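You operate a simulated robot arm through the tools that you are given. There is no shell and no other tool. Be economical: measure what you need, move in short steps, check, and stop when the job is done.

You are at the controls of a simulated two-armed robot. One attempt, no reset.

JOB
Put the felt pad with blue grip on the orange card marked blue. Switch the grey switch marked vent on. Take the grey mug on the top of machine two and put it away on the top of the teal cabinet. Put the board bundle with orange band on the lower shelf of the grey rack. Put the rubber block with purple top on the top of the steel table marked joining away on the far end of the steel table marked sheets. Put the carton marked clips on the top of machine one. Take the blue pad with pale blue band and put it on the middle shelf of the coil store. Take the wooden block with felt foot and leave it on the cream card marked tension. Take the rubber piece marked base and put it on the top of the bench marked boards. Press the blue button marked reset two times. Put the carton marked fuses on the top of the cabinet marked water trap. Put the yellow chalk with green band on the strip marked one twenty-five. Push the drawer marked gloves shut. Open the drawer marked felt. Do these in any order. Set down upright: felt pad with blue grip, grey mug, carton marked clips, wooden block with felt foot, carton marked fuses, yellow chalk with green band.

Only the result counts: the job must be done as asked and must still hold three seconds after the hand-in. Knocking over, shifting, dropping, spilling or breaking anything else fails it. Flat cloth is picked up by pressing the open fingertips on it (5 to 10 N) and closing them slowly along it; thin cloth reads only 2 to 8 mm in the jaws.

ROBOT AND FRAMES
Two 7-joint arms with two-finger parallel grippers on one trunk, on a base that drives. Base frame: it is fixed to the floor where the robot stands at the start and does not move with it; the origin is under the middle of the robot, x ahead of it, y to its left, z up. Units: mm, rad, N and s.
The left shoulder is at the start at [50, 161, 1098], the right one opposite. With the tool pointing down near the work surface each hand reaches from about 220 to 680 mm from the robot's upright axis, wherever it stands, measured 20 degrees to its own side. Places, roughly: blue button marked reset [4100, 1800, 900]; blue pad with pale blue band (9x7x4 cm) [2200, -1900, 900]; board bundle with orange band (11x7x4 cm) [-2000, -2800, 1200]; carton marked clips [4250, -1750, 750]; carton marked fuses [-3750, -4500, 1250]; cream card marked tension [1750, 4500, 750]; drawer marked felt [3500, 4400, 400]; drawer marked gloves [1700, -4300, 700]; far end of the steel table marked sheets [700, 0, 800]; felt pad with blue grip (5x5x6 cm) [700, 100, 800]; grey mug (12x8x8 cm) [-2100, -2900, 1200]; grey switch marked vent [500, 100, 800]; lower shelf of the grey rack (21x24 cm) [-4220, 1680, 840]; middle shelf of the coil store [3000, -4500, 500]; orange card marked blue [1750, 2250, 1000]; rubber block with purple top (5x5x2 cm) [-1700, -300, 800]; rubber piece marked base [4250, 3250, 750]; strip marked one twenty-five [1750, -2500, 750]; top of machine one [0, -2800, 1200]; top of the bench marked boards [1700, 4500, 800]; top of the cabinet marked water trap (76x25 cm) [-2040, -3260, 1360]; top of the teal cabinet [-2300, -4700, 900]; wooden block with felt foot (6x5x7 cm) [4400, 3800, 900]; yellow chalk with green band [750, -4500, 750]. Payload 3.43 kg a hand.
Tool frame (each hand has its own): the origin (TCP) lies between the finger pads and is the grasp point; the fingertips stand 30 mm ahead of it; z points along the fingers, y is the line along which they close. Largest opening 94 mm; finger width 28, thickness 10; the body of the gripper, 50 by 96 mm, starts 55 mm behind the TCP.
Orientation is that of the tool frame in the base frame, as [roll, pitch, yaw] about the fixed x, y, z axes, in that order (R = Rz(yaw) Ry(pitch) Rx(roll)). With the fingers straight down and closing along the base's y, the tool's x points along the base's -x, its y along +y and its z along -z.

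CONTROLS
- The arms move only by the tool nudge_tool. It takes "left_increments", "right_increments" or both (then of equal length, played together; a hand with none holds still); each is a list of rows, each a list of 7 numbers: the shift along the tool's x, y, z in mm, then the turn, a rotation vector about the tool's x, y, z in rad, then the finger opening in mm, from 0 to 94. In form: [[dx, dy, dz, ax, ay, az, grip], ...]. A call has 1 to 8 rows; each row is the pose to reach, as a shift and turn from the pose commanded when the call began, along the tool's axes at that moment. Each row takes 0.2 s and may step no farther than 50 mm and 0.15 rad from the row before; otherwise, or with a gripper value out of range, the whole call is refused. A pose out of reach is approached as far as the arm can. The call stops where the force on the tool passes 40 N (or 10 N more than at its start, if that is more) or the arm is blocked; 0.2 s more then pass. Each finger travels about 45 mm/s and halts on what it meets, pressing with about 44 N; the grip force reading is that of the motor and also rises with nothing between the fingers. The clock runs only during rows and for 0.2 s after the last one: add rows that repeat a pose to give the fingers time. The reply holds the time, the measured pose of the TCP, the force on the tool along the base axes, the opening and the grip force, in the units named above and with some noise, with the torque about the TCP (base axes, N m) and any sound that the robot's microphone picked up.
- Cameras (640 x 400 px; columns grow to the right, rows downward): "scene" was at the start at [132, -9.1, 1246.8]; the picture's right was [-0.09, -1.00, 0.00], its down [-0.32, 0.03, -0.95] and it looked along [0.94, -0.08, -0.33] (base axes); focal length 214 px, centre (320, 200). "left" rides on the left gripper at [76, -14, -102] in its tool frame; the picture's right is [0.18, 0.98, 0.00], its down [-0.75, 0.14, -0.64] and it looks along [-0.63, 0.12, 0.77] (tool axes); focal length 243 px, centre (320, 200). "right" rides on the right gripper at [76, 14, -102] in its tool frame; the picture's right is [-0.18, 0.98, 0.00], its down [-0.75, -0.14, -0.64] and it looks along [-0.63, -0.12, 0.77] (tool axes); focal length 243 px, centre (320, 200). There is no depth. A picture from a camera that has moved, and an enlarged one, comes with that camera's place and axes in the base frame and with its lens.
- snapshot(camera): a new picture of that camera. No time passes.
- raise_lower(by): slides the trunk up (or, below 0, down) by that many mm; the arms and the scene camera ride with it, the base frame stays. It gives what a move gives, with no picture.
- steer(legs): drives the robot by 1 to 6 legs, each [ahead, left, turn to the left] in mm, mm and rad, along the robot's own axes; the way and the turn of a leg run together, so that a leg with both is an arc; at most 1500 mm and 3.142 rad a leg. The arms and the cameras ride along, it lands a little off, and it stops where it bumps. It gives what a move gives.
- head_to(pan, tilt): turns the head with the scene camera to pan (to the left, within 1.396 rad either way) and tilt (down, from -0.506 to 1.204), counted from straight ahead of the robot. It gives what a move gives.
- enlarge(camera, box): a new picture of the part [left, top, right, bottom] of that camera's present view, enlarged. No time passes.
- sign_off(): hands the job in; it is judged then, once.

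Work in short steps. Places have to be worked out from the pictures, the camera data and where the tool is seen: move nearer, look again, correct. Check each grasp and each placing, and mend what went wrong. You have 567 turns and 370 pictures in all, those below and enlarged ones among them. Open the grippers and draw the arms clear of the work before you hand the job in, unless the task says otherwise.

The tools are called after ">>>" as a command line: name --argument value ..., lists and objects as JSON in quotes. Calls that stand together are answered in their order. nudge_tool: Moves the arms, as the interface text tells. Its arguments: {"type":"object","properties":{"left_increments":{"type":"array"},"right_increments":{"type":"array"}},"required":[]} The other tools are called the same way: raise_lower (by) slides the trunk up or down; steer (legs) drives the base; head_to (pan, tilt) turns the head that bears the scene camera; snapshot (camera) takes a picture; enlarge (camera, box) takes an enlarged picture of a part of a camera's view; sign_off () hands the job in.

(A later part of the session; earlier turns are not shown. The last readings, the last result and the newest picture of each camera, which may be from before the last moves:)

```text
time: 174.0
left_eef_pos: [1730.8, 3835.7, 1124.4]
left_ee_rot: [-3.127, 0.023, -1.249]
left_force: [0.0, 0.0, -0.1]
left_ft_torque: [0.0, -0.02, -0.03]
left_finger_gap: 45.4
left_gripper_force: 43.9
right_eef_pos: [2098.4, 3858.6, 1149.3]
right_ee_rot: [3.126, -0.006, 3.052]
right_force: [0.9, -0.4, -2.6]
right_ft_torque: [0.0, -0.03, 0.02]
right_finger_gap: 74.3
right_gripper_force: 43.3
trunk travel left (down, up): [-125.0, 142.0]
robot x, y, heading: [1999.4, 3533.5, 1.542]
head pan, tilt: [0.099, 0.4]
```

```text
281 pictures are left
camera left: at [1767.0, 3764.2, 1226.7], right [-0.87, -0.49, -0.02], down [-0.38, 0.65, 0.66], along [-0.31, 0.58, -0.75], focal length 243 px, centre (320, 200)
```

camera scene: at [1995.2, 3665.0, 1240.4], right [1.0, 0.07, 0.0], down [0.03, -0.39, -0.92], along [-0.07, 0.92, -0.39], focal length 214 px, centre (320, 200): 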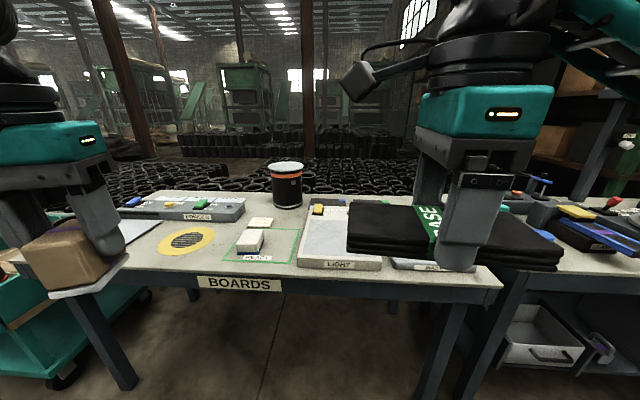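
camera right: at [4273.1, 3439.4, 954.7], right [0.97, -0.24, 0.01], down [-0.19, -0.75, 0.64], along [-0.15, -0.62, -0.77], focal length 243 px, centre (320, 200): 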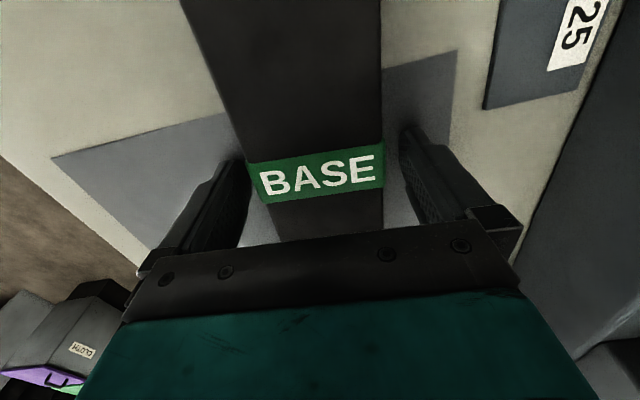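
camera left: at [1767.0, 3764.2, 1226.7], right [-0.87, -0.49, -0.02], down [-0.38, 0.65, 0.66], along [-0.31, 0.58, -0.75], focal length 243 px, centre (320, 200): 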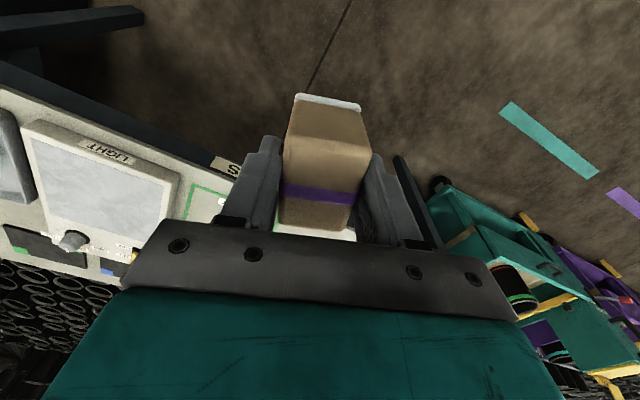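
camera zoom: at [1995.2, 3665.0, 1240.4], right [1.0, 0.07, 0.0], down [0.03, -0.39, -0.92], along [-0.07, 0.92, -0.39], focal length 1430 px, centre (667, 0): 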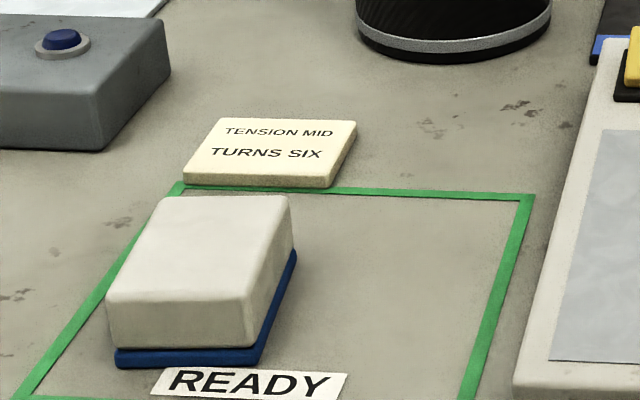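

The cream "TENSION MID" card is near [1683,4442]. I straighten the left hand, then drive up to the bench with the card to the left.

>>> nudge_tool --left_increments '[[0, 0, 0, 0, 0, 0.12, 30], [0, 0, 0, 0, 0, 0.24, 30], [0, 0, 0, 0, 0, 0.36, 30]]'

>>> steer --legs '[[0, 116, 0.027], [330, 0, 0]]'

>>> snapshot --camera "scene"

>>> snapshot --camera "left"

```text
time: 174.8
left_eef_pos: [1729.4, 3834.5, 1125.4]
left_ee_rot: [-3.135, 0.028, -1.611]
left_force: [-0.9, -0.6, -2.0]
left_ft_torque: [0.0, -0.01, -0.03]
left_finger_gap: 45.7
left_gripper_force: 44.1
right_eef_pos: [2097.1, 3858.2, 1149.4]
right_ee_rot: [3.127, -0.008, 3.054]
right_force: [1.2, -0.2, -3.3]
right_ft_torque: [0.0, -0.03, -0.03]
right_finger_gap: 74.4
right_gripper_force: 43.8
trunk travel left (down, up): [-125.0, 142.0]
robot x, y, heading: [2005.0, 3532.2, 1.541]
head pan, tilt: [0.099, 0.4]
```

```text
time: 178.3
left_eef_pos: [1608.8, 4161.7, 1124.6]
left_ee_rot: [-3.134, 0.027, -1.591]
left_force: [0.4, 0.1, -0.8]
left_ft_torque: [0.03, -0.02, -0.01]
left_finger_gap: 45.7
left_gripper_force: 43.7
right_eef_pos: [1977.5, 4191.1, 1149.1]
right_ee_rot: [3.127, -0.007, 3.071]
right_force: [-0.2, 0.1, -2.8]
right_ft_torque: [0.0, 0.0, 0.0]
right_finger_gap: 74.5
right_gripper_force: 43.7
trunk travel left (down, up): [-125.0, 142.0]
robot x, y, heading: [1885.2, 3864.8, 1.559]
head pan, tilt: [0.099, 0.4]
```

```text
280 pictures are left
camera scene: at [1878.3, 3996.3, 1240.3], right [1.0, 0.09, 0.0], down [0.03, -0.39, -0.92], along [-0.08, 0.92, -0.39], focal length 214 px, centre (320, 200)
```

scene: 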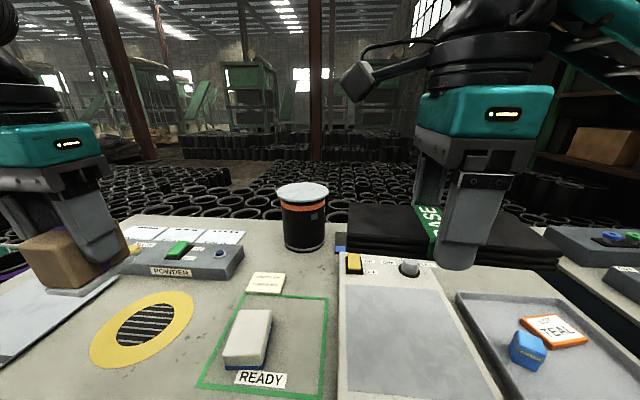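

```text
279 pictures are left
camera left: at [1622.0, 4082.2, 1226.0], right [-0.99, -0.16, -0.01], down [-0.13, 0.74, 0.66], along [-0.1, 0.65, -0.75], focal length 243 px, centre (320, 200)
```

left: 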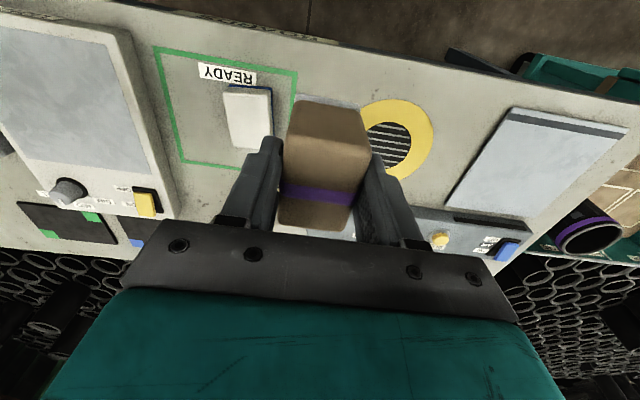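

Card fixed at [1693,4419,813]. I move the block above it.

>>> nudge_tool --left_increments '[[-37, -12, 0, 0, 0, 0, 30], [-74, -23, 0, 0, 0, 0, 30], [-111, -34, 10, 0, 0, 0, 30], [-148, -46, 30, 0, 0, 0, 30], [-185, -57, 50, 0, 0, 0, 30], [-222, -68, 75, 0, 0, 0, 30], [-250, -77, 105, 0, 0, 0, 30], [-259, -79, 145, 0, 0, 0, 30]]'

>>> snapshot --camera "left"

>>> enlarge --camera "scene" --box '[180, 180, 340, 330]'

```text
time: 180.1
left_eef_pos: [1683.1, 4410.1, 991.1]
left_ee_rot: [-3.132, 0.03, -1.59]
left_force: [-0.9, 1.0, -1.1]
left_ft_torque: [0.02, -0.01, 0.04]
left_finger_gap: 45.7
left_gripper_force: 44.3
left hand out of reach, approached as far as the arm can: row 7, 8
right_eef_pos: [1978.3, 4192.1, 1149.6]
right_ee_rot: [3.128, -0.004, 3.072]
right_force: [0.4, 0.3, -3.3]
right_ft_torque: [-0.03, 0.01, -0.02]
right_finger_gap: 74.4
right_gripper_force: 44.5
trunk travel left (down, up): [-125.0, 142.0]
robot x, y, heading: [1887.1, 3860.8, 1.558]
head pan, tilt: [0.099, 0.4]
```

```text
278 pictures are left
camera left: at [1695.8, 4330.6, 1091.6], right [-0.99, -0.17, -0.01], down [-0.13, 0.74, 0.66], along [-0.1, 0.66, -0.75], focal length 243 px, centre (320, 200)
```

left: 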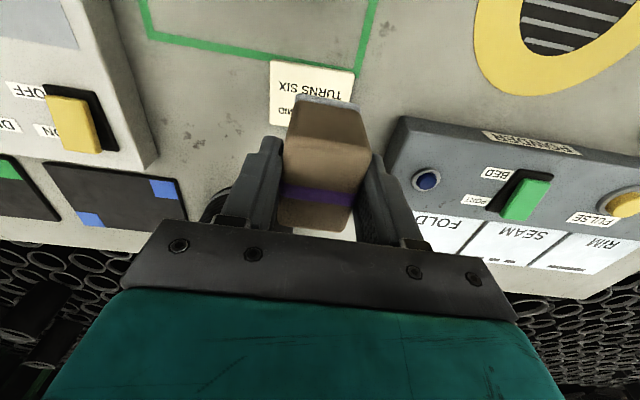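

```text
2.67 times, centred on (260, 255) of scene
camera zoom: at [1878.2, 3996.2, 1240.4], right [1.0, 0.09, 0.0], down [0.03, -0.39, -0.92], along [-0.08, 0.92, -0.39], focal length 572 px, centre (480, 53)
```

zoom: 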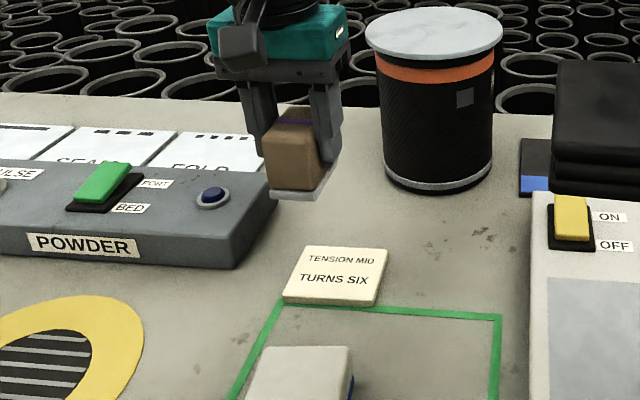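

Card centre is [1695,4428]. I drive 22 ahead and 12 right, then lower.

>>> steer --legs '[[24, -12, 0]]'

>>> nudge_tool --left_increments '[[0, 0, 30, 0, 0, 0, 30], [0, 0, 60, 0, 0, 0, 30], [0, 0, 90, 0, 0, 0, 30]]'

>>> snapshot --camera "left"

>>> enlarge --camera "scene" --box '[200, 210, 320, 310]'

```text
time: 180.9
left_eef_pos: [1696.0, 4434.6, 991.0]
left_ee_rot: [-3.134, 0.027, -1.59]
left_force: [0.8, 0.1, -0.1]
left_ft_torque: [0.01, 0.02, -0.01]
left_finger_gap: 45.4
left_gripper_force: 44.0
right_eef_pos: [1990.9, 4215.8, 1148.0]
right_ee_rot: [3.128, -0.005, 3.072]
right_force: [0.2, 0.7, -3.4]
right_ft_torque: [-0.02, -0.04, 0.04]
right_finger_gap: 74.3
right_gripper_force: 43.8
trunk travel left (down, up): [-125.0, 142.0]
robot x, y, heading: [1902.6, 3886.8, 1.563]
head pan, tilt: [0.099, 0.4]
```

```text
time: 181.7
left_eef_pos: [1686.8, 4422.1, 907.1]
left_ee_rot: [-3.13, 0.03, -1.59]
left_force: [0.1, 0.1, -0.4]
left_ft_torque: [0.04, -0.01, 0.06]
left_finger_gap: 45.5
left_gripper_force: 43.8
left hand out of reach, approached as far as the arm can: row 1, 2, 3
right_eef_pos: [1989.4, 4215.5, 1147.8]
right_ee_rot: [3.126, -0.007, 3.072]
right_force: [0.1, -0.5, -3.1]
right_ft_torque: [0.01, 0.02, 0.05]
right_finger_gap: 74.3
right_gripper_force: 43.4
trunk travel left (down, up): [-125.0, 142.0]
robot x, y, heading: [1895.3, 3886.7, 1.558]
head pan, tilt: [0.099, 0.4]
```

```text
276 pictures are left
camera left: at [1698.3, 4342.1, 1008.7], right [-0.99, -0.16, -0.02], down [-0.13, 0.74, 0.66], along [-0.1, 0.66, -0.75], focal length 243 px, centre (320, 200)
```

left: 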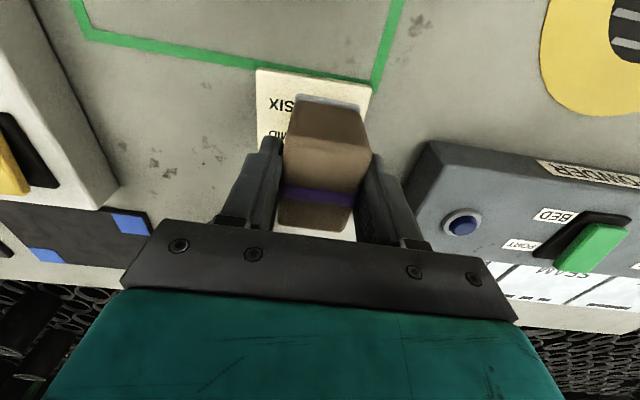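

```text
4.00 times, centred on (260, 260) of scene
camera zoom: at [1890.5, 4019.9, 1240.4], right [1.0, 0.09, 0.0], down [0.03, -0.39, -0.92], along [-0.08, 0.92, -0.39], focal length 858 px, centre (560, -40)
```

zoom: 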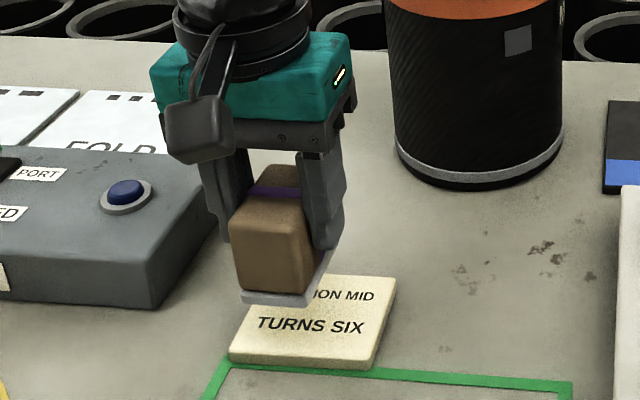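

I trim the base 10 ahead and 12 right, then lower the last 33 mm gently.

>>> steer --legs '[[10, -13, 0]]'

>>> nudge_tool --left_increments '[[0, 0, 10, 0, 0, 0, 30], [0, 0, 20, 0, 0, 0, 30], [0, 0, 26, 0, 0, 0, 30], [0, 0, 30, 0, 0, 0, 30]]'

>>> enlarge --camera "scene" --box '[200, 210, 320, 310]'

```text
time: 182.5
left_eef_pos: [1699.2, 4432.1, 909.4]
left_ee_rot: [-3.134, 0.03, -1.59]
left_force: [0.0, -0.1, 0.0]
left_ft_torque: [0.0, -0.01, 0.02]
left_finger_gap: 45.4
left_gripper_force: 44.2
right_eef_pos: [2002.6, 4225.9, 1148.0]
right_ee_rot: [3.128, -0.006, 3.073]
right_force: [0.5, -0.9, -2.2]
right_ft_torque: [0.02, -0.01, -0.01]
right_finger_gap: 74.4
right_gripper_force: 44.0
trunk travel left (down, up): [-125.0, 142.0]
robot x, y, heading: [1912.3, 3894.7, 1.557]
head pan, tilt: [0.099, 0.4]
```

```text
time: 183.5
left_eef_pos: [1692.5, 4423.6, 882.9]
left_ee_rot: [-3.131, 0.031, -1.59]
left_force: [0.5, 0.5, -0.9]
left_ft_torque: [-0.05, 0.0, -0.02]
left_finger_gap: 45.2
left_gripper_force: 44.2
left hand out of reach, approached as far as the arm can: row 2, 3, 4
right_eef_pos: [2003.6, 4225.3, 1148.9]
right_ee_rot: [3.126, -0.005, 3.072]
right_force: [0.3, 0.3, -2.0]
right_ft_torque: [0.03, 0.0, -0.01]
right_finger_gap: 74.4
right_gripper_force: 44.3
trunk travel left (down, up): [-125.0, 142.0]
robot x, y, heading: [1909.7, 3902.3, 1.56]
head pan, tilt: [0.099, 0.4]
```

```text
4.00 times, centred on (260, 260) of scene
camera zoom: at [1903.3, 4029.3, 1240.4], right [1.0, 0.09, 0.0], down [0.03, -0.39, -0.92], along [-0.08, 0.92, -0.39], focal length 858 px, centre (560, -40)
```

zoom: 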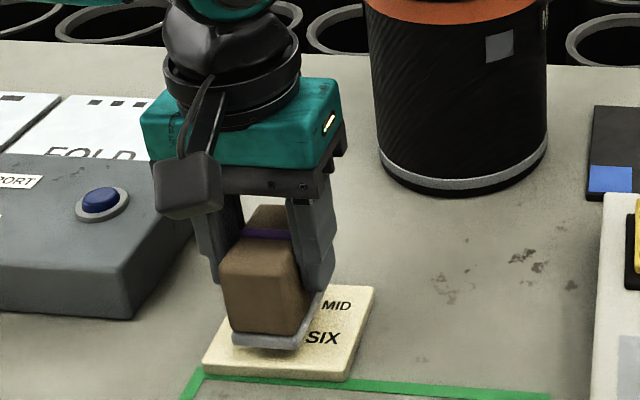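

Nearly down and well over the card. I lower until contact.

>>> nudge_tool --left_increments '[[0, 0, 3, 0, 0, 0, 30], [0, 0, 6, 0, 0, 0, 30], [0, 0, 9, 0, 0, 0, 30], [0, 0, 11, 0, 0, 0, 30], [0, 0, 13, 0, 0, 0, 30], [0, 0, 15, 0, 0, 0, 30]]'

>>> enlarge --camera "scene" --box '[200, 210, 320, 310]'

```text
time: 184.9
left_eef_pos: [1688.8, 4419.2, 870.1]
left_ee_rot: [-3.131, 0.034, -1.59]
left_force: [-0.3, -0.2, 0.6]
left_ft_torque: [-0.02, -0.02, -0.04]
left_finger_gap: 45.5
left_gripper_force: 44.2
left hand out of reach, approached as far as the arm can: row 3, 4, 5, 6
right_eef_pos: [2002.4, 4224.9, 1148.9]
right_ee_rot: [3.126, -0.005, 3.072]
right_force: [0.6, -0.1, -3.1]
right_ft_torque: [0.0, -0.01, -0.01]
right_finger_gap: 74.0
right_gripper_force: 44.0
trunk travel left (down, up): [-125.0, 142.0]
robot x, y, heading: [1909.4, 3899.5, 1.562]
head pan, tilt: [0.099, 0.4]
```

```text
4.00 times, centred on (260, 260) of scene
camera zoom: at [1903.3, 4029.2, 1240.4], right [1.0, 0.09, 0.0], down [0.03, -0.39, -0.92], along [-0.08, 0.92, -0.39], focal length 858 px, centre (560, -40)
```

zoom: 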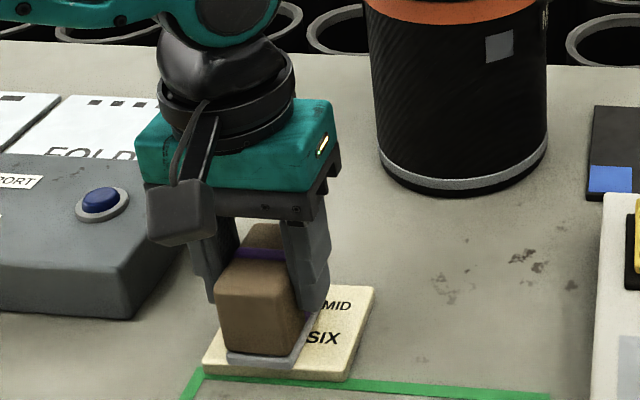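

It drifted toward the card's near-left. I lift 10 mm, drive 14 ahead and 10 right, and lower again.

>>> nudge_tool --left_increments '[[0, 0, -6, 0, 0, 0, 30], [0, 0, -10, 0, 0, 0, 30]]'

>>> steer --legs '[[15, -11, 0]]'

>>> nudge_tool --left_increments '[[0, 0, 4, 0, 0, 0, 30], [0, 0, 8, 0, 0, 0, 30], [0, 0, 12, 0, 0, 0, 30], [0, 0, 15, 0, 0, 0, 30], [0, 0, 18, 0, 0, 0, 30]]'

>>> enlarge --camera "scene" --box '[200, 210, 320, 310]'

```text
time: 185.5
left_eef_pos: [1688.7, 4419.6, 880.1]
left_ee_rot: [-3.134, 0.028, -1.59]
left_force: [-0.2, 0.6, -0.4]
left_ft_torque: [-0.02, -0.03, -0.02]
left_finger_gap: 45.7
left_gripper_force: 44.0
right_eef_pos: [2002.4, 4225.4, 1150.0]
right_ee_rot: [3.125, -0.004, 3.072]
right_force: [-0.3, 0.7, -2.5]
right_ft_torque: [-0.01, -0.01, 0.03]
right_finger_gap: 74.1
right_gripper_force: 44.3
trunk travel left (down, up): [-125.0, 142.0]
robot x, y, heading: [1914.5, 3899.2, 1.56]
head pan, tilt: [0.099, 0.4]
```

```text
time: 186.3
left_eef_pos: [1700.6, 4435.2, 881.0]
left_ee_rot: [-3.132, 0.03, -1.59]
left_force: [-0.6, 0.3, -1.3]
left_ft_torque: [0.0, -0.02, -0.04]
left_finger_gap: 45.5
left_gripper_force: 44.1
right_eef_pos: [2014.9, 4241.6, 1148.0]
right_ee_rot: [3.128, -0.005, 3.072]
right_force: [-0.5, 0.5, -1.9]
right_ft_torque: [0.01, 0.01, 0.02]
right_finger_gap: 74.5
right_gripper_force: 44.5
trunk travel left (down, up): [-125.0, 142.0]
robot x, y, heading: [1925.0, 3912.6, 1.558]
head pan, tilt: [0.099, 0.4]
```

```text
time: 187.5
left_eef_pos: [1700.1, 4433.1, 869.3]
left_ee_rot: [-3.131, 0.043, -1.59]
left_force: [0.3, 4.9, 31.3]
left_ft_torque: [-0.56, 0.38, -0.02]
left_finger_gap: 45.3
left_gripper_force: 44.1
left hand out of reach, approached as far as the arm can: row 5
right_eef_pos: [2015.1, 4238.4, 1149.0]
right_ee_rot: [3.125, -0.006, 3.072]
right_force: [-0.6, -0.1, -2.6]
right_ft_torque: [-0.02, -0.02, -0.02]
right_finger_gap: 74.5
right_gripper_force: 44.2
trunk travel left (down, up): [-125.0, 142.0]
robot x, y, heading: [1923.8, 3914.9, 1.563]
head pan, tilt: [0.099, 0.4]
```

```text
4.00 times, centred on (260, 260) of scene
camera zoom: at [1915.7, 4042.2, 1241.2], right [1.0, 0.09, 0.0], down [0.03, -0.39, -0.92], along [-0.08, 0.92, -0.39], focal length 858 px, centre (560, -40)
```

zoom: 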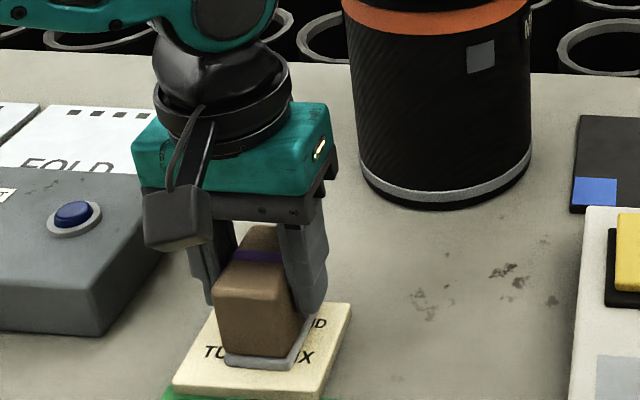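

Contact, well centred on the card. I relax 1.5 mm, open, and rise.

>>> nudge_tool --left_increments '[[0, 0, -3, 0, 0, 0, 30], [0, 0, -3, 0, 0, 0, 50], [0, 0, -3, 0, 0, 0, 75], [0, 0, -3, 0, 0, 0, 80], [0, 0, -40, 0, 0, 0, 80], [0, 0, -85, 0, 0, 0, 80], [20, 0, -125, 0, 0, 0, 80]]'

>>> enlarge --camera "scene" --box '[200, 210, 320, 310]'

```text
time: 189.1
left_eef_pos: [1696.5, 4409.0, 990.1]
left_ee_rot: [-3.133, 0.03, -1.591]
left_force: [0.1, 0.5, -0.8]
left_ft_torque: [0.0, -0.01, 0.04]
left_finger_gap: 79.9
left_gripper_force: 0.1
right_eef_pos: [2014.3, 4239.8, 1149.7]
right_ee_rot: [3.127, -0.008, 3.071]
right_force: [-0.9, -0.2, -2.9]
right_ft_torque: [0.01, -0.04, 0.0]
right_finger_gap: 74.5
right_gripper_force: 43.9
trunk travel left (down, up): [-125.0, 142.0]
robot x, y, heading: [1924.3, 3911.4, 1.557]
head pan, tilt: [0.099, 0.4]
```

```text
4.00 times, centred on (260, 260) of scene
camera zoom: at [1914.6, 4043.4, 1240.5], right [1.0, 0.09, 0.0], down [0.03, -0.39, -0.92], along [-0.08, 0.92, -0.39], focal length 858 px, centre (560, -40)
```

zoom: 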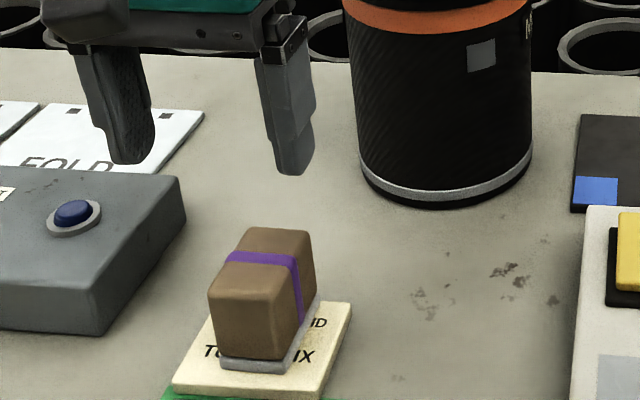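

The block stands on the card. Next, where to put BASE: I look at the right part of the bench.

>>> nudge_tool --left_increments '[[45, 0, -20, 0, 0, 0, 80], [90, 5, -45, 0, 0, 0, 80], [135, 10, -70, 0, 0, 0, 80], [180, 15, -95, 0, 0, 0, 80], [215, 20, -120, 0, 0, 0, 80]]'

>>> head_to --pan -0.5 --tilt 0.6

>>> snapshot --camera "scene"

>>> snapshot --camera "right"

```text
refused: row 2 steps farther than a row can; nothing moved
```

```text
time: 190.1
left_eef_pos: [1697.0, 4409.9, 990.0]
left_ee_rot: [-3.132, 0.031, -1.59]
left_force: [-0.7, -0.2, -0.6]
left_ft_torque: [-0.01, -0.02, 0.03]
left_finger_gap: 80.1
left_gripper_force: 0.1
right_eef_pos: [2014.0, 4239.8, 1150.1]
right_ee_rot: [3.124, -0.004, 3.071]
right_force: [-0.4, 0.2, -2.1]
right_ft_torque: [0.0, 0.0, 0.01]
right_finger_gap: 74.5
right_gripper_force: 44.0
trunk travel left (down, up): [-125.0, 142.0]
robot x, y, heading: [1927.8, 3914.2, 1.561]
head pan, tilt: [-0.499, 0.6]
```

```text
270 pictures are left
camera scene: at [1965.8, 4029.0, 1222.2], right [0.87, -0.49, 0.0], down [-0.28, -0.49, -0.83], along [0.4, 0.72, -0.56], focal length 214 px, centre (320, 200)
```

scene: 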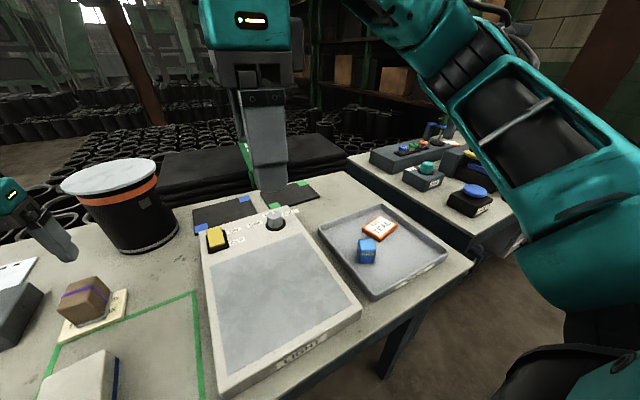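

```text
269 pictures are left
camera right: at [1938.6, 4258.1, 1253.5], right [0.25, 0.97, 0.01], down [0.74, -0.2, 0.64], along [0.62, -0.15, -0.77], focal length 243 px, centre (320, 200)
```

right: 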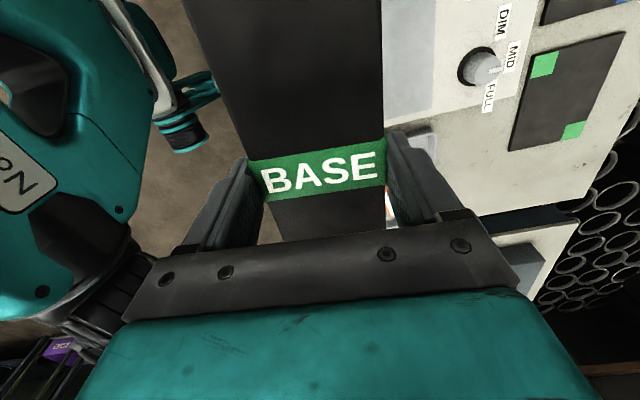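

The free patch on the bench is x 1743–1880, y 4390–4580. I'll turn BASE lengthwise along y. I retract the left hand and extend plus turn the right hand.

>>> nudge_tool --left_increments '[[40, 0, -15, 0, 0, 0, 80], [80, 5, -35, 0, 0, 0, 80], [120, 10, -55, 0, 0, 0, 80], [160, 15, -75, 0, 0, 0, 80], [200, 20, -95, 0, 0, 0, 80], [220, 22, -115, 0, 0, 0, 80]]'

>>> nudge_tool --right_increments '[[0, 25, 0, 0, 0, -0.13, 50], [0, 50, 0, 0, 0, -0.26, 50], [0, 75, 0, 0, 0, -0.39, 50], [0, 100, 0, 0, 0, -0.52, 50], [0, 100, 0, 0, 0, -0.65, 50], [0, 100, 0, 0, 0, -0.78, 50], [0, 100, 0, 0, 0, -0.91, 50], [0, 100, 0, 0, 0, -1.04, 50]]'

>>> nudge_tool --right_increments '[[0, 0, 0, 0, 0, -0.14, 50], [0, 0, 0, 0, 0, -0.28, 50], [0, 0, 0, 0, 0, -0.42, 50], [0, 0, 0, 0, 0, -0.54, 50]]'

>>> steer --legs '[[0, 295, 0]]'

>>> head_to --pan -0.2 --tilt 0.5

>>> snapshot --camera "scene"

```text
time: 191.5
left_eef_pos: [1670.7, 4185.4, 1096.2]
left_ee_rot: [-3.133, 0.031, -1.59]
left_force: [1.1, -0.2, 0.1]
left_ft_torque: [0.0, 0.01, -0.02]
left_finger_gap: 79.9
left_gripper_force: 0.0
right_eef_pos: [2014.6, 4239.7, 1148.6]
right_ee_rot: [3.126, -0.007, 3.072]
right_force: [0.5, -0.3, -2.6]
right_ft_torque: [0.01, -0.02, -0.01]
right_finger_gap: 74.4
right_gripper_force: 44.8
trunk travel left (down, up): [-125.0, 142.0]
robot x, y, heading: [1922.7, 3910.3, 1.561]
head pan, tilt: [-0.499, 0.6]
```

```text
time: 193.3
left_eef_pos: [1669.1, 4186.3, 1097.2]
left_ee_rot: [-3.134, 0.033, -1.59]
left_force: [0.5, -0.3, 0.3]
left_ft_torque: [-0.01, 0.06, -0.02]
left_finger_gap: 79.9
left_gripper_force: 0.0
right_eef_pos: [2020.4, 4338.7, 1150.5]
right_ee_rot: [3.13, 0.011, -2.168]
right_force: [-0.2, -0.1, -1.9]
right_ft_torque: [0.01, 0.0, 0.03]
right_finger_gap: 74.3
right_gripper_force: 43.6
trunk travel left (down, up): [-125.0, 142.0]
robot x, y, heading: [1921.7, 3910.9, 1.565]
head pan, tilt: [-0.499, 0.6]
```

```text
time: 194.3
left_eef_pos: [1670.9, 4186.2, 1096.4]
left_ee_rot: [-3.133, 0.032, -1.59]
left_force: [-0.2, -0.8, 1.1]
left_ft_torque: [-0.06, 0.01, -0.03]
left_finger_gap: 79.8
left_gripper_force: 0.0
right_eef_pos: [2021.3, 4339.4, 1151.2]
right_ee_rot: [3.137, 0.013, -1.628]
right_force: [-0.3, 0.0, -3.4]
right_ft_torque: [0.02, -0.02, -0.04]
right_finger_gap: 74.3
right_gripper_force: 43.7
trunk travel left (down, up): [-125.0, 142.0]
robot x, y, heading: [1922.2, 3910.8, 1.565]
head pan, tilt: [-0.499, 0.6]
```

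```text
time: 197.5
left_eef_pos: [1372.8, 4189.5, 1097.6]
left_ee_rot: [-3.135, 0.032, -1.59]
left_force: [-0.2, -0.3, 0.7]
left_ft_torque: [0.0, -0.01, 0.05]
left_finger_gap: 79.7
left_gripper_force: 0.1
right_eef_pos: [1723.9, 4342.2, 1150.5]
right_ee_rot: [3.136, 0.017, -1.629]
right_force: [0.0, -0.3, -3.3]
right_ft_torque: [0.0, 0.02, -0.01]
right_finger_gap: 74.3
right_gripper_force: 43.3
trunk travel left (down, up): [-125.0, 142.0]
robot x, y, heading: [1628.3, 3915.7, 1.564]
head pan, tilt: [-0.499, 0.6]
```

```text
time: 198.3
left_eef_pos: [1373.4, 4188.3, 1096.2]
left_ee_rot: [-3.133, 0.032, -1.588]
left_force: [0.0, -0.3, 0.4]
left_ft_torque: [-0.04, -0.01, 0.02]
left_finger_gap: 80.1
left_gripper_force: 0.1
right_eef_pos: [1724.7, 4341.7, 1150.4]
right_ee_rot: [3.138, 0.013, -1.63]
right_force: [0.1, -0.5, -2.9]
right_ft_torque: [0.02, 0.03, -0.02]
right_finger_gap: 74.6
right_gripper_force: 43.7
trunk travel left (down, up): [-125.0, 142.0]
robot x, y, heading: [1622.8, 3912.3, 1.561]
head pan, tilt: [-0.201, 0.499]
```

```text
268 pictures are left
camera scene: at [1645.5, 4043.5, 1231.2], right [0.98, -0.21, 0.0], down [-0.1, -0.47, -0.88], along [0.18, 0.86, -0.48], focal length 214 px, centre (320, 200)
```

scene: 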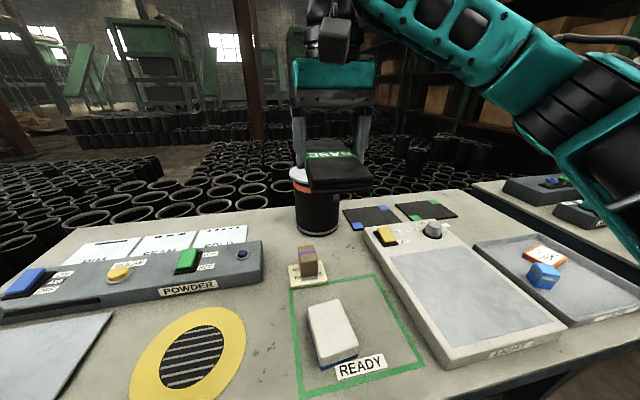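

I move BASE above the free patch, partly lowered, then look.

>>> nudge_tool --right_increments '[[-30, -18, 0, 0, 0, -0.03, 50], [-60, -36, 10, 0, 0, -0.06, 50], [-90, -54, 30, 0, 0, -0.06, 50], [-115, -68, 60, 0, 0, -0.06, 50], [-132, -80, 95, 0, 0, -0.06, 50], [-139, -80, 135, 0, 0, -0.06, 50]]'

>>> snapshot --camera "right"

>>> enlarge --camera "scene" --box '[260, 140, 480, 278]'

```text
time: 199.7
left_eef_pos: [1373.5, 4188.9, 1096.8]
left_ee_rot: [-3.132, 0.032, -1.587]
left_force: [-0.5, -0.2, 0.3]
left_ft_torque: [0.01, 0.0, -0.01]
left_finger_gap: 80.1
left_gripper_force: 0.1
right_eef_pos: [1812.1, 4478.4, 1018.4]
right_ee_rot: [3.137, 0.016, -1.572]
right_force: [-0.6, 0.4, -3.2]
right_ft_torque: [0.0, -0.04, 0.0]
right_finger_gap: 74.4
right_gripper_force: 44.3
trunk travel left (down, up): [-125.0, 142.0]
robot x, y, heading: [1625.6, 3916.0, 1.559]
head pan, tilt: [-0.201, 0.499]
```

```text
267 pictures are left
camera right: at [1797.9, 4401.6, 1120.2], right [-0.98, 0.18, 0.01], down [0.14, 0.74, 0.65], along [0.11, 0.64, -0.76], focal length 243 px, centre (320, 200)
```

right: 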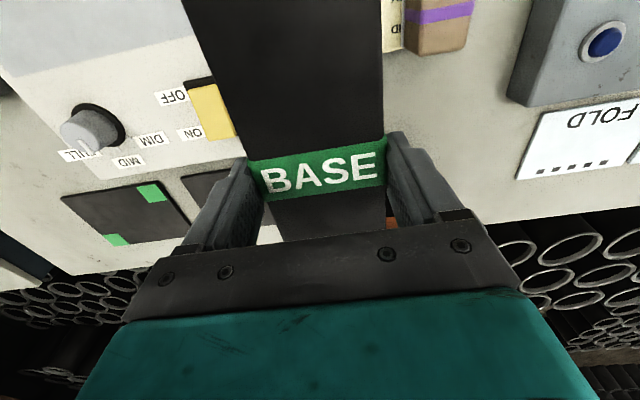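

```text
2.90 times, centred on (370, 209) of scene
camera zoom: at [1645.6, 4043.9, 1231.2], right [0.98, -0.21, 0.0], down [-0.1, -0.47, -0.88], along [0.18, 0.86, -0.48], focal length 622 px, centre (175, 174)
```

zoom: 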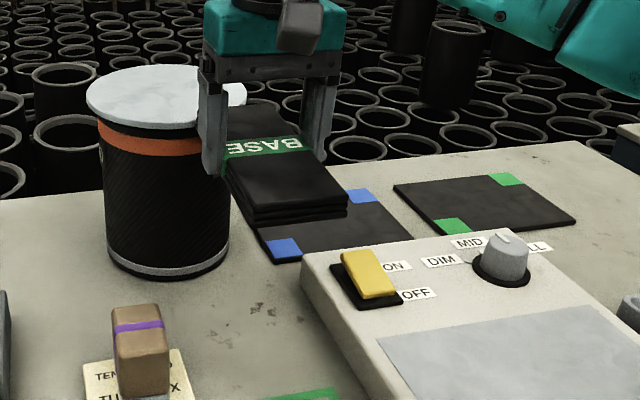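

Clear all round. I lower to about 12 mm above the table, then check.

>>> nudge_tool --right_increments '[[2, 0, 40, 0, 0, 0, 50], [4, 0, 80, 0, 0, 0, 50], [4, 0, 120, 0, 0, 0, 50], [4, 0, 150, 0, 0, 0, 50], [4, 0, 165, 0, 0, 0, 50]]'

>>> snapshot --camera "right"

>>> enlarge --camera "scene" --box '[260, 140, 480, 278]'

```text
time: 200.9
left_eef_pos: [1373.0, 4189.5, 1095.6]
left_ee_rot: [-3.134, 0.032, -1.59]
left_force: [-0.2, -0.1, -0.1]
left_ft_torque: [-0.02, -0.02, -0.01]
left_finger_gap: 80.0
left_gripper_force: 0.1
right_eef_pos: [1812.8, 4477.9, 850.5]
right_ee_rot: [3.139, 0.015, -1.57]
right_force: [0.1, -0.9, -2.4]
right_ft_torque: [0.0, -0.01, -0.01]
right_finger_gap: 74.5
right_gripper_force: 44.2
trunk travel left (down, up): [-125.0, 142.0]
robot x, y, heading: [1627.6, 3916.5, 1.567]
head pan, tilt: [-0.201, 0.499]
```

```text
265 pictures are left
camera right: at [1797.7, 4400.8, 953.5], right [-0.98, 0.18, 0.01], down [0.14, 0.74, 0.65], along [0.11, 0.64, -0.76], focal length 243 px, centre (320, 200)
```

right: 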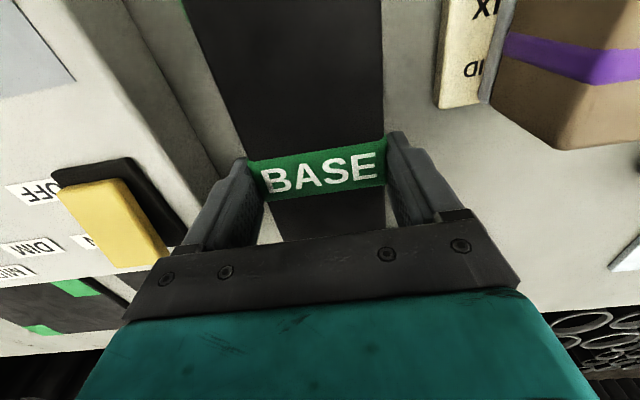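

```text
2.90 times, centred on (370, 209) of scene
camera zoom: at [1645.5, 4043.7, 1231.2], right [0.98, -0.21, 0.0], down [-0.1, -0.47, -0.88], along [0.18, 0.86, -0.48], focal length 622 px, centre (175, 174)
```

zoom: 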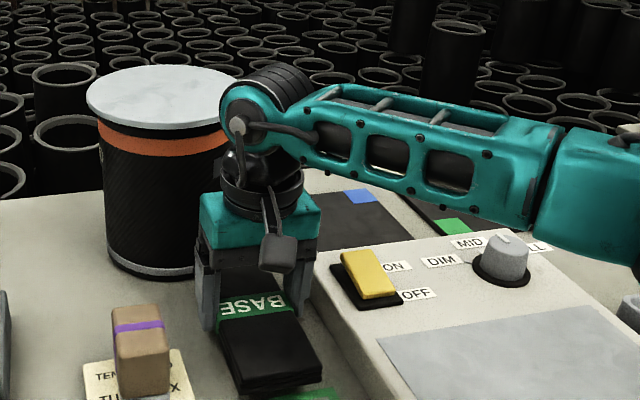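

I shift 8 mm away from the LIGHT panel and lower to contact.

>>> nudge_tool --right_increments '[[0, 8, 0, 0, 0, 0, 50], [0, 8, 5, 0, 0, 0, 50], [0, 8, 9, 0, 0, 0, 50], [0, 8, 12, 0, 0, 0, 50], [0, 8, 15, 0, 0, 0, 50], [0, 8, 18, 0, 0, 0, 50]]'

```text
time: 202.3
left_eef_pos: [1374.3, 4188.6, 1095.1]
left_ee_rot: [-3.135, 0.031, -1.587]
left_force: [-0.3, 0.6, -1.0]
left_ft_torque: [-0.01, 0.04, 0.01]
left_finger_gap: 80.3
left_gripper_force: 0.1
right_eef_pos: [1804.0, 4476.2, 834.5]
right_ee_rot: [3.138, 0.016, -1.57]
right_force: [0.0, 0.2, -3.1]
right_ft_torque: [0.01, 0.0, -0.02]
right_finger_gap: 74.4
right_gripper_force: 43.5
trunk travel left (down, up): [-125.0, 142.0]
robot x, y, heading: [1629.0, 3916.3, 1.563]
head pan, tilt: [-0.201, 0.499]
```

>>> nudge_tool --right_increments '[[0, 0, 3, 0, 0, 0, 50], [0, 0, 6, 0, 0, 0, 50], [0, 0, 9, 0, 0, 0, 50], [0, 0, 12, 0, 0, 0, 50]]'

```text
time: 203.3
left_eef_pos: [1373.3, 4186.1, 1096.7]
left_ee_rot: [-3.132, 0.035, -1.589]
left_force: [0.5, -0.2, 0.4]
left_ft_torque: [0.01, -0.04, 0.02]
left_finger_gap: 79.8
left_gripper_force: 0.1
right_eef_pos: [1803.0, 4478.3, 830.3]
right_ee_rot: [3.135, 0.025, -1.573]
right_force: [-0.7, -7.1, 15.2]
right_ft_torque: [-0.34, -0.62, -0.38]
right_finger_gap: 74.5
right_gripper_force: 43.7
trunk travel left (down, up): [-125.0, 142.0]
robot x, y, heading: [1628.5, 3915.0, 1.565]
head pan, tilt: [-0.201, 0.499]
stopped in row 4 (right hand): the force on the tool passed its limit at 42 N (the readings are from after the stop); the commanded pose is now the measured one
```

BASE touches the table. I open, rise straight, and check.

>>> nudge_tool --right_increments '[[0, 0, -2, 0, 0, 0, 60], [0, 0, -2, 0, 0, 0, 80], [0, 0, -2, 0, 0, 0, 92], [0, 0, -2, 0, 0, 0, 92], [0, 0, -40, 0, 0, 0, 92], [0, 0, -85, 0, 0, 0, 92], [0, 0, -130, 0, 0, 0, 92], [0, 0, -175, 0, 0, 0, 92]]'

>>> snapshot --camera "scene"

```text
time: 205.1
left_eef_pos: [1372.1, 4189.1, 1097.0]
left_ee_rot: [-3.133, 0.032, -1.588]
left_force: [0.5, 0.3, -0.6]
left_ft_torque: [0.02, 0.0, -0.02]
left_finger_gap: 79.9
left_gripper_force: 0.0
right_eef_pos: [1803.7, 4478.4, 1003.0]
right_ee_rot: [3.139, 0.021, -1.571]
right_force: [0.7, 0.4, -0.4]
right_ft_torque: [-0.01, -0.01, 0.01]
right_finger_gap: 92.0
right_gripper_force: 0.1
trunk travel left (down, up): [-125.0, 142.0]
robot x, y, heading: [1628.2, 3912.4, 1.559]
head pan, tilt: [-0.201, 0.499]
```

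```text
263 pictures are left
camera scene: at [1645.3, 4043.0, 1231.3], right [0.98, -0.21, 0.0], down [-0.1, -0.47, -0.88], along [0.18, 0.86, -0.48], focal length 214 px, centre (320, 200)
```

scene: 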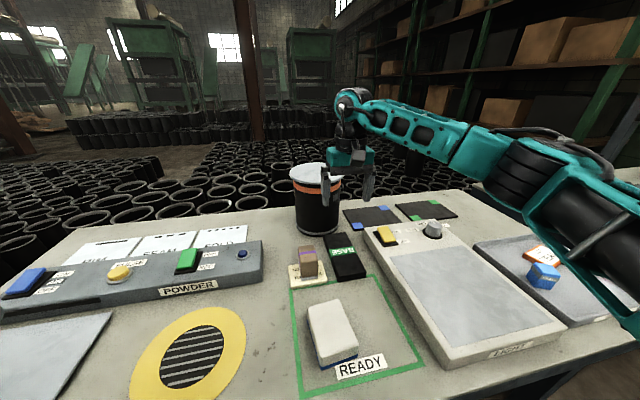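

BASE is in place. I retract the right hand, back off, and go to the drawer bench near [3500,4400].

>>> nudge_tool --right_increments '[[20, 0, -40, 0, 0, 0, 92], [50, 3, -70, 0, 0, 0, 92], [90, 6, -95, 0, 0, 0, 92], [130, 9, -120, 0, 0, 0, 92], [170, 12, -140, 0, 0, 0, 92], [205, 15, -145, 0, 0, 0, 92], [225, 40, -145, 0, 0, 0, 92]]'

>>> steer --legs '[[-420, 0, 0], [0, -1450, 0], [0, -400, 0]]'

>>> head_to --pan 0.0 --tilt 0.7

>>> snapshot --camera "scene"

```text
time: 206.7
left_eef_pos: [1372.8, 4187.3, 1096.6]
left_ee_rot: [-3.131, 0.031, -1.589]
left_force: [0.0, 0.2, -0.7]
left_ft_torque: [0.0, 0.02, 0.01]
left_finger_gap: 80.1
left_gripper_force: 0.1
right_eef_pos: [1766.3, 4244.9, 1144.1]
right_ee_rot: [3.137, 0.02, -1.573]
right_force: [-0.2, -0.1, 0.0]
right_ft_torque: [-0.02, 0.02, -0.02]
right_finger_gap: 91.9
right_gripper_force: 0.0
trunk travel left (down, up): [-125.0, 142.0]
robot x, y, heading: [1626.7, 3917.7, 1.559]
head pan, tilt: [-0.201, 0.499]
```

```text
time: 225.4
left_eef_pos: [3232.8, 3715.5, 1096.9]
left_ee_rot: [-3.134, 0.029, -1.633]
left_force: [0.2, -0.2, 0.0]
left_ft_torque: [0.02, 0.03, -0.01]
left_finger_gap: 79.8
left_gripper_force: 0.0
right_eef_pos: [3626.5, 3755.2, 1145.2]
right_ee_rot: [3.135, 0.021, -1.615]
right_force: [-0.3, -0.4, 0.1]
right_ft_torque: [0.01, 0.02, 0.0]
right_finger_gap: 91.8
right_gripper_force: 0.0
trunk travel left (down, up): [-125.0, 142.0]
robot x, y, heading: [3471.9, 3433.5, 1.521]
head pan, tilt: [-0.201, 0.499]
```

```text
time: 226.2
left_eef_pos: [3232.9, 3715.7, 1096.2]
left_ee_rot: [-3.133, 0.031, -1.631]
left_force: [0.0, -0.2, -0.3]
left_ft_torque: [0.01, 0.03, 0.01]
left_finger_gap: 80.1
left_gripper_force: 0.1
right_eef_pos: [3627.5, 3756.0, 1144.3]
right_ee_rot: [3.137, 0.022, -1.614]
right_force: [0.1, 0.3, 0.4]
right_ft_torque: [0.04, 0.01, 0.0]
right_finger_gap: 91.9
right_gripper_force: 0.0
trunk travel left (down, up): [-125.0, 142.0]
robot x, y, heading: [3473.6, 3429.1, 1.515]
head pan, tilt: [0.0, 0.7]
```

```text
262 pictures are left
camera scene: at [3479.6, 3555.4, 1213.6], right [1.0, -0.05, 0.0], down [-0.03, -0.64, -0.77], along [0.04, 0.76, -0.64], focal length 214 px, centre (320, 200)
```

scene: 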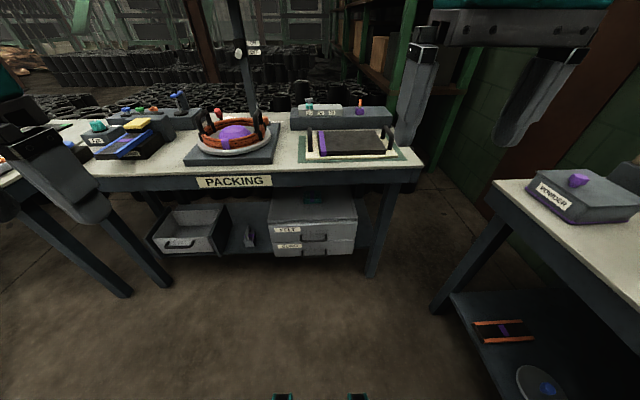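

Under the PACKING bench is a small drawer unit. I enlarge to read the labels.

>>> enlarge --camera "scene" --box '[140, 180, 380, 280]'

>>> enlarge --camera "scene" --box '[255, 190, 375, 265]'

```text
2.67 times, centred on (260, 230) of scene
camera zoom: at [3479.6, 3555.4, 1213.6], right [1.0, -0.05, 0.0], down [-0.03, -0.64, -0.77], along [0.04, 0.76, -0.64], focal length 572 px, centre (480, 120)
```

zoom: 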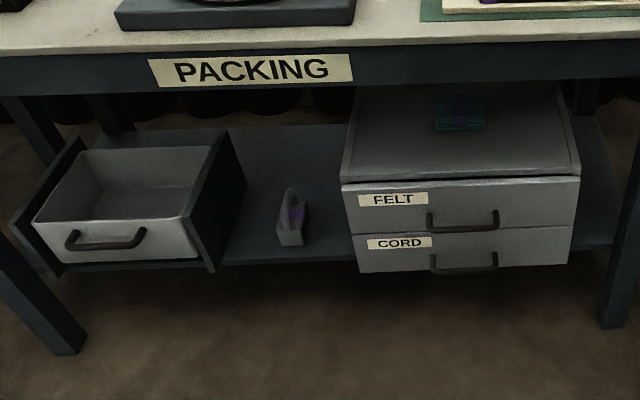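

```text
5.33 times, centred on (315, 228) of scene
camera zoom: at [3479.6, 3555.4, 1213.6], right [1.0, -0.05, 0.0], down [-0.03, -0.64, -0.77], along [0.04, 0.76, -0.64], focal length 1144 px, centre (347, 53)
```

zoom: 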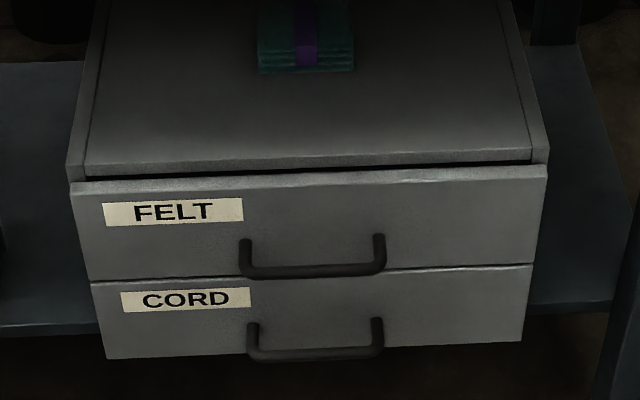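

FELT is the upper drawer with a horizontal bar handle near [3486,4210,400]. I'll use the right hand: position the base, lower the trunk, and look again for a better fix.

>>> steer --legs '[[200, 188, 0.056]]'

>>> raise_lower --by -120

>>> head_to --pan -0.35 --tilt 0.85

>>> snapshot --camera "scene"

```text
time: 228.4
left_eef_pos: [3040.2, 3905.1, 1095.1]
left_ee_rot: [-3.134, 0.033, -1.577]
left_force: [0.6, -0.5, 0.5]
left_ft_torque: [0.04, 0.0, -0.02]
left_finger_gap: 80.0
left_gripper_force: 0.1
right_eef_pos: [3431.4, 3967.7, 1143.7]
right_ee_rot: [3.136, 0.021, -1.557]
right_force: [-0.3, 0.3, 0.9]
right_ft_torque: [0.0, -0.01, -0.02]
right_finger_gap: 91.8
right_gripper_force: 0.0
trunk travel left (down, up): [-125.0, 142.0]
robot x, y, heading: [3294.8, 3632.8, 1.572]
head pan, tilt: [0.0, 0.7]
```

```text
time: 229.9
left_eef_pos: [3040.4, 3905.3, 976.7]
left_ee_rot: [-3.133, 0.033, -1.577]
left_force: [-1.1, 0.0, -1.5]
left_ft_torque: [-0.01, 0.01, -0.05]
left_finger_gap: 80.0
left_gripper_force: 0.0
right_eef_pos: [3430.3, 3966.4, 1023.8]
right_ee_rot: [3.136, 0.021, -1.559]
right_force: [-0.1, 0.4, 0.7]
right_ft_torque: [-0.02, 0.03, -0.01]
right_finger_gap: 92.3
right_gripper_force: 0.0
trunk travel left (down, up): [-5.0, 262.0]
robot x, y, heading: [3296.8, 3632.9, 1.573]
head pan, tilt: [0.0, 0.7]
```

```text
time: 230.7
left_eef_pos: [3039.7, 3905.2, 977.4]
left_ee_rot: [-3.134, 0.03, -1.577]
left_force: [0.0, -0.8, 0.3]
left_ft_torque: [0.01, 0.01, -0.01]
left_finger_gap: 79.9
left_gripper_force: 0.1
right_eef_pos: [3431.3, 3966.3, 1024.6]
right_ee_rot: [3.136, 0.02, -1.559]
right_force: [-1.0, -0.2, -0.1]
right_ft_torque: [0.02, -0.04, 0.03]
right_finger_gap: 92.0
right_gripper_force: 0.0
trunk travel left (down, up): [-5.0, 262.0]
robot x, y, heading: [3296.1, 3635.3, 1.572]
head pan, tilt: [-0.351, 0.85]
```

```text
259 pictures are left
camera scene: at [3322.5, 3748.0, 1081.3], right [0.94, -0.34, 0.0], down [-0.26, -0.71, -0.66], along [0.22, 0.62, -0.75], focal length 214 px, centre (320, 200)
```

scene: 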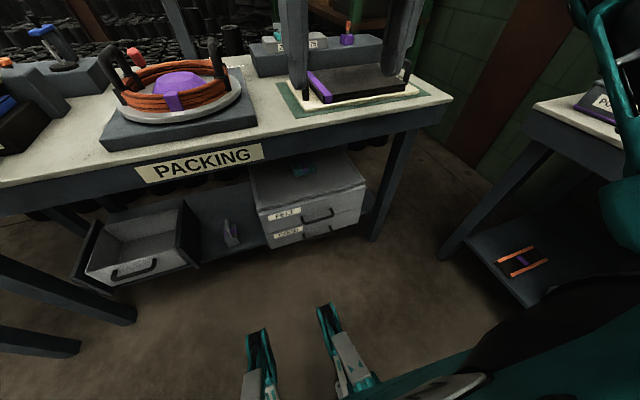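

>>> enlarge --camera "scene" --box '[240, 160, 400, 260]'

```text
4.00 times, centred on (320, 210) of scene
camera zoom: at [3322.5, 3748.0, 1081.3], right [0.94, -0.34, 0.0], down [-0.26, -0.71, -0.66], along [0.22, 0.62, -0.75], focal length 858 px, centre (320, 160)
```

zoom: 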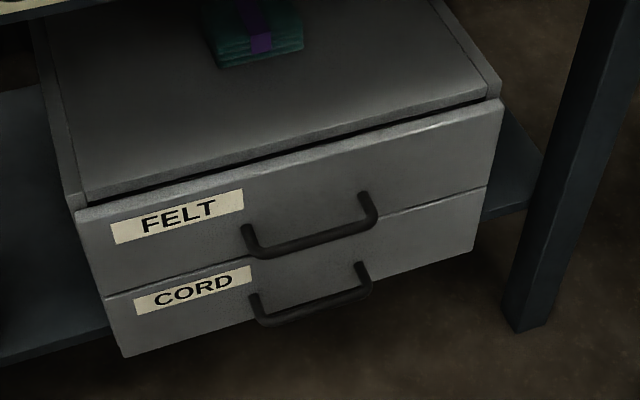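

Handle bar fixed at [3486,4226,388]. I turn the right hand 90° so the jaws close fore-aft.

>>> nudge_tool --right_increments '[[0, 0, 0, 0, 0, 0.14, 50], [0, 0, 0, 0, 0, 0.28, 50], [0, 0, 0, 0, 0, 0.42, 50], [0, 0, 0, 0, 0, 0.56, 50], [0, 0, 0, 0, 0, 0.7, 50], [0, 0, 0, 0, 0, 0.84, 50], [0, 0, 0, 0, 0, 0.98, 50], [0, 0, 0, 0, 0, 1.12, 50]]'

>>> nudge_tool --right_increments '[[0, 0, 0, 0, 0, 0.15, 50], [0, 0, 0, 0, 0, 0.3, 50], [0, 0, 0, 0, 0, 0.45, 50], [0, 0, 40, 0, 0, 0.46, 50], [0, 0, 85, 0, 0, 0.46, 50], [0, 0, 130, 0, 0, 0.46, 50], [0, 0, 175, 0, 0, 0.46, 50], [0, 0, 220, 0, 0, 0.46, 50]]'

```text
time: 232.5
left_eef_pos: [3039.8, 3906.9, 976.3]
left_ee_rot: [-3.133, 0.03, -1.577]
left_force: [0.7, -0.9, 0.2]
left_ft_torque: [0.02, 0.01, 0.02]
left_finger_gap: 80.2
left_gripper_force: 0.1
right_eef_pos: [3431.4, 3968.0, 1023.3]
right_ee_rot: [3.121, 0.006, -2.68]
right_force: [0.1, 0.4, -0.4]
right_ft_torque: [0.0, -0.03, 0.0]
right_finger_gap: 50.1
right_gripper_force: 0.0
trunk travel left (down, up): [-5.0, 262.0]
robot x, y, heading: [3295.4, 3634.8, 1.574]
head pan, tilt: [-0.351, 0.85]
```

```text
time: 234.3
left_eef_pos: [3040.7, 3905.2, 975.8]
left_ee_rot: [-3.133, 0.032, -1.577]
left_force: [-0.2, -0.5, -0.1]
left_ft_torque: [0.01, 0.02, -0.01]
left_finger_gap: 80.1
left_gripper_force: 0.0
right_eef_pos: [3430.5, 3970.9, 803.7]
right_ee_rot: [3.12, -0.005, -3.138]
right_force: [0.1, -1.3, -1.2]
right_ft_torque: [-0.01, -0.02, -0.01]
right_finger_gap: 50.0
right_gripper_force: 0.0
trunk travel left (down, up): [-5.0, 262.0]
robot x, y, heading: [3294.6, 3637.5, 1.569]
head pan, tilt: [-0.351, 0.85]
```

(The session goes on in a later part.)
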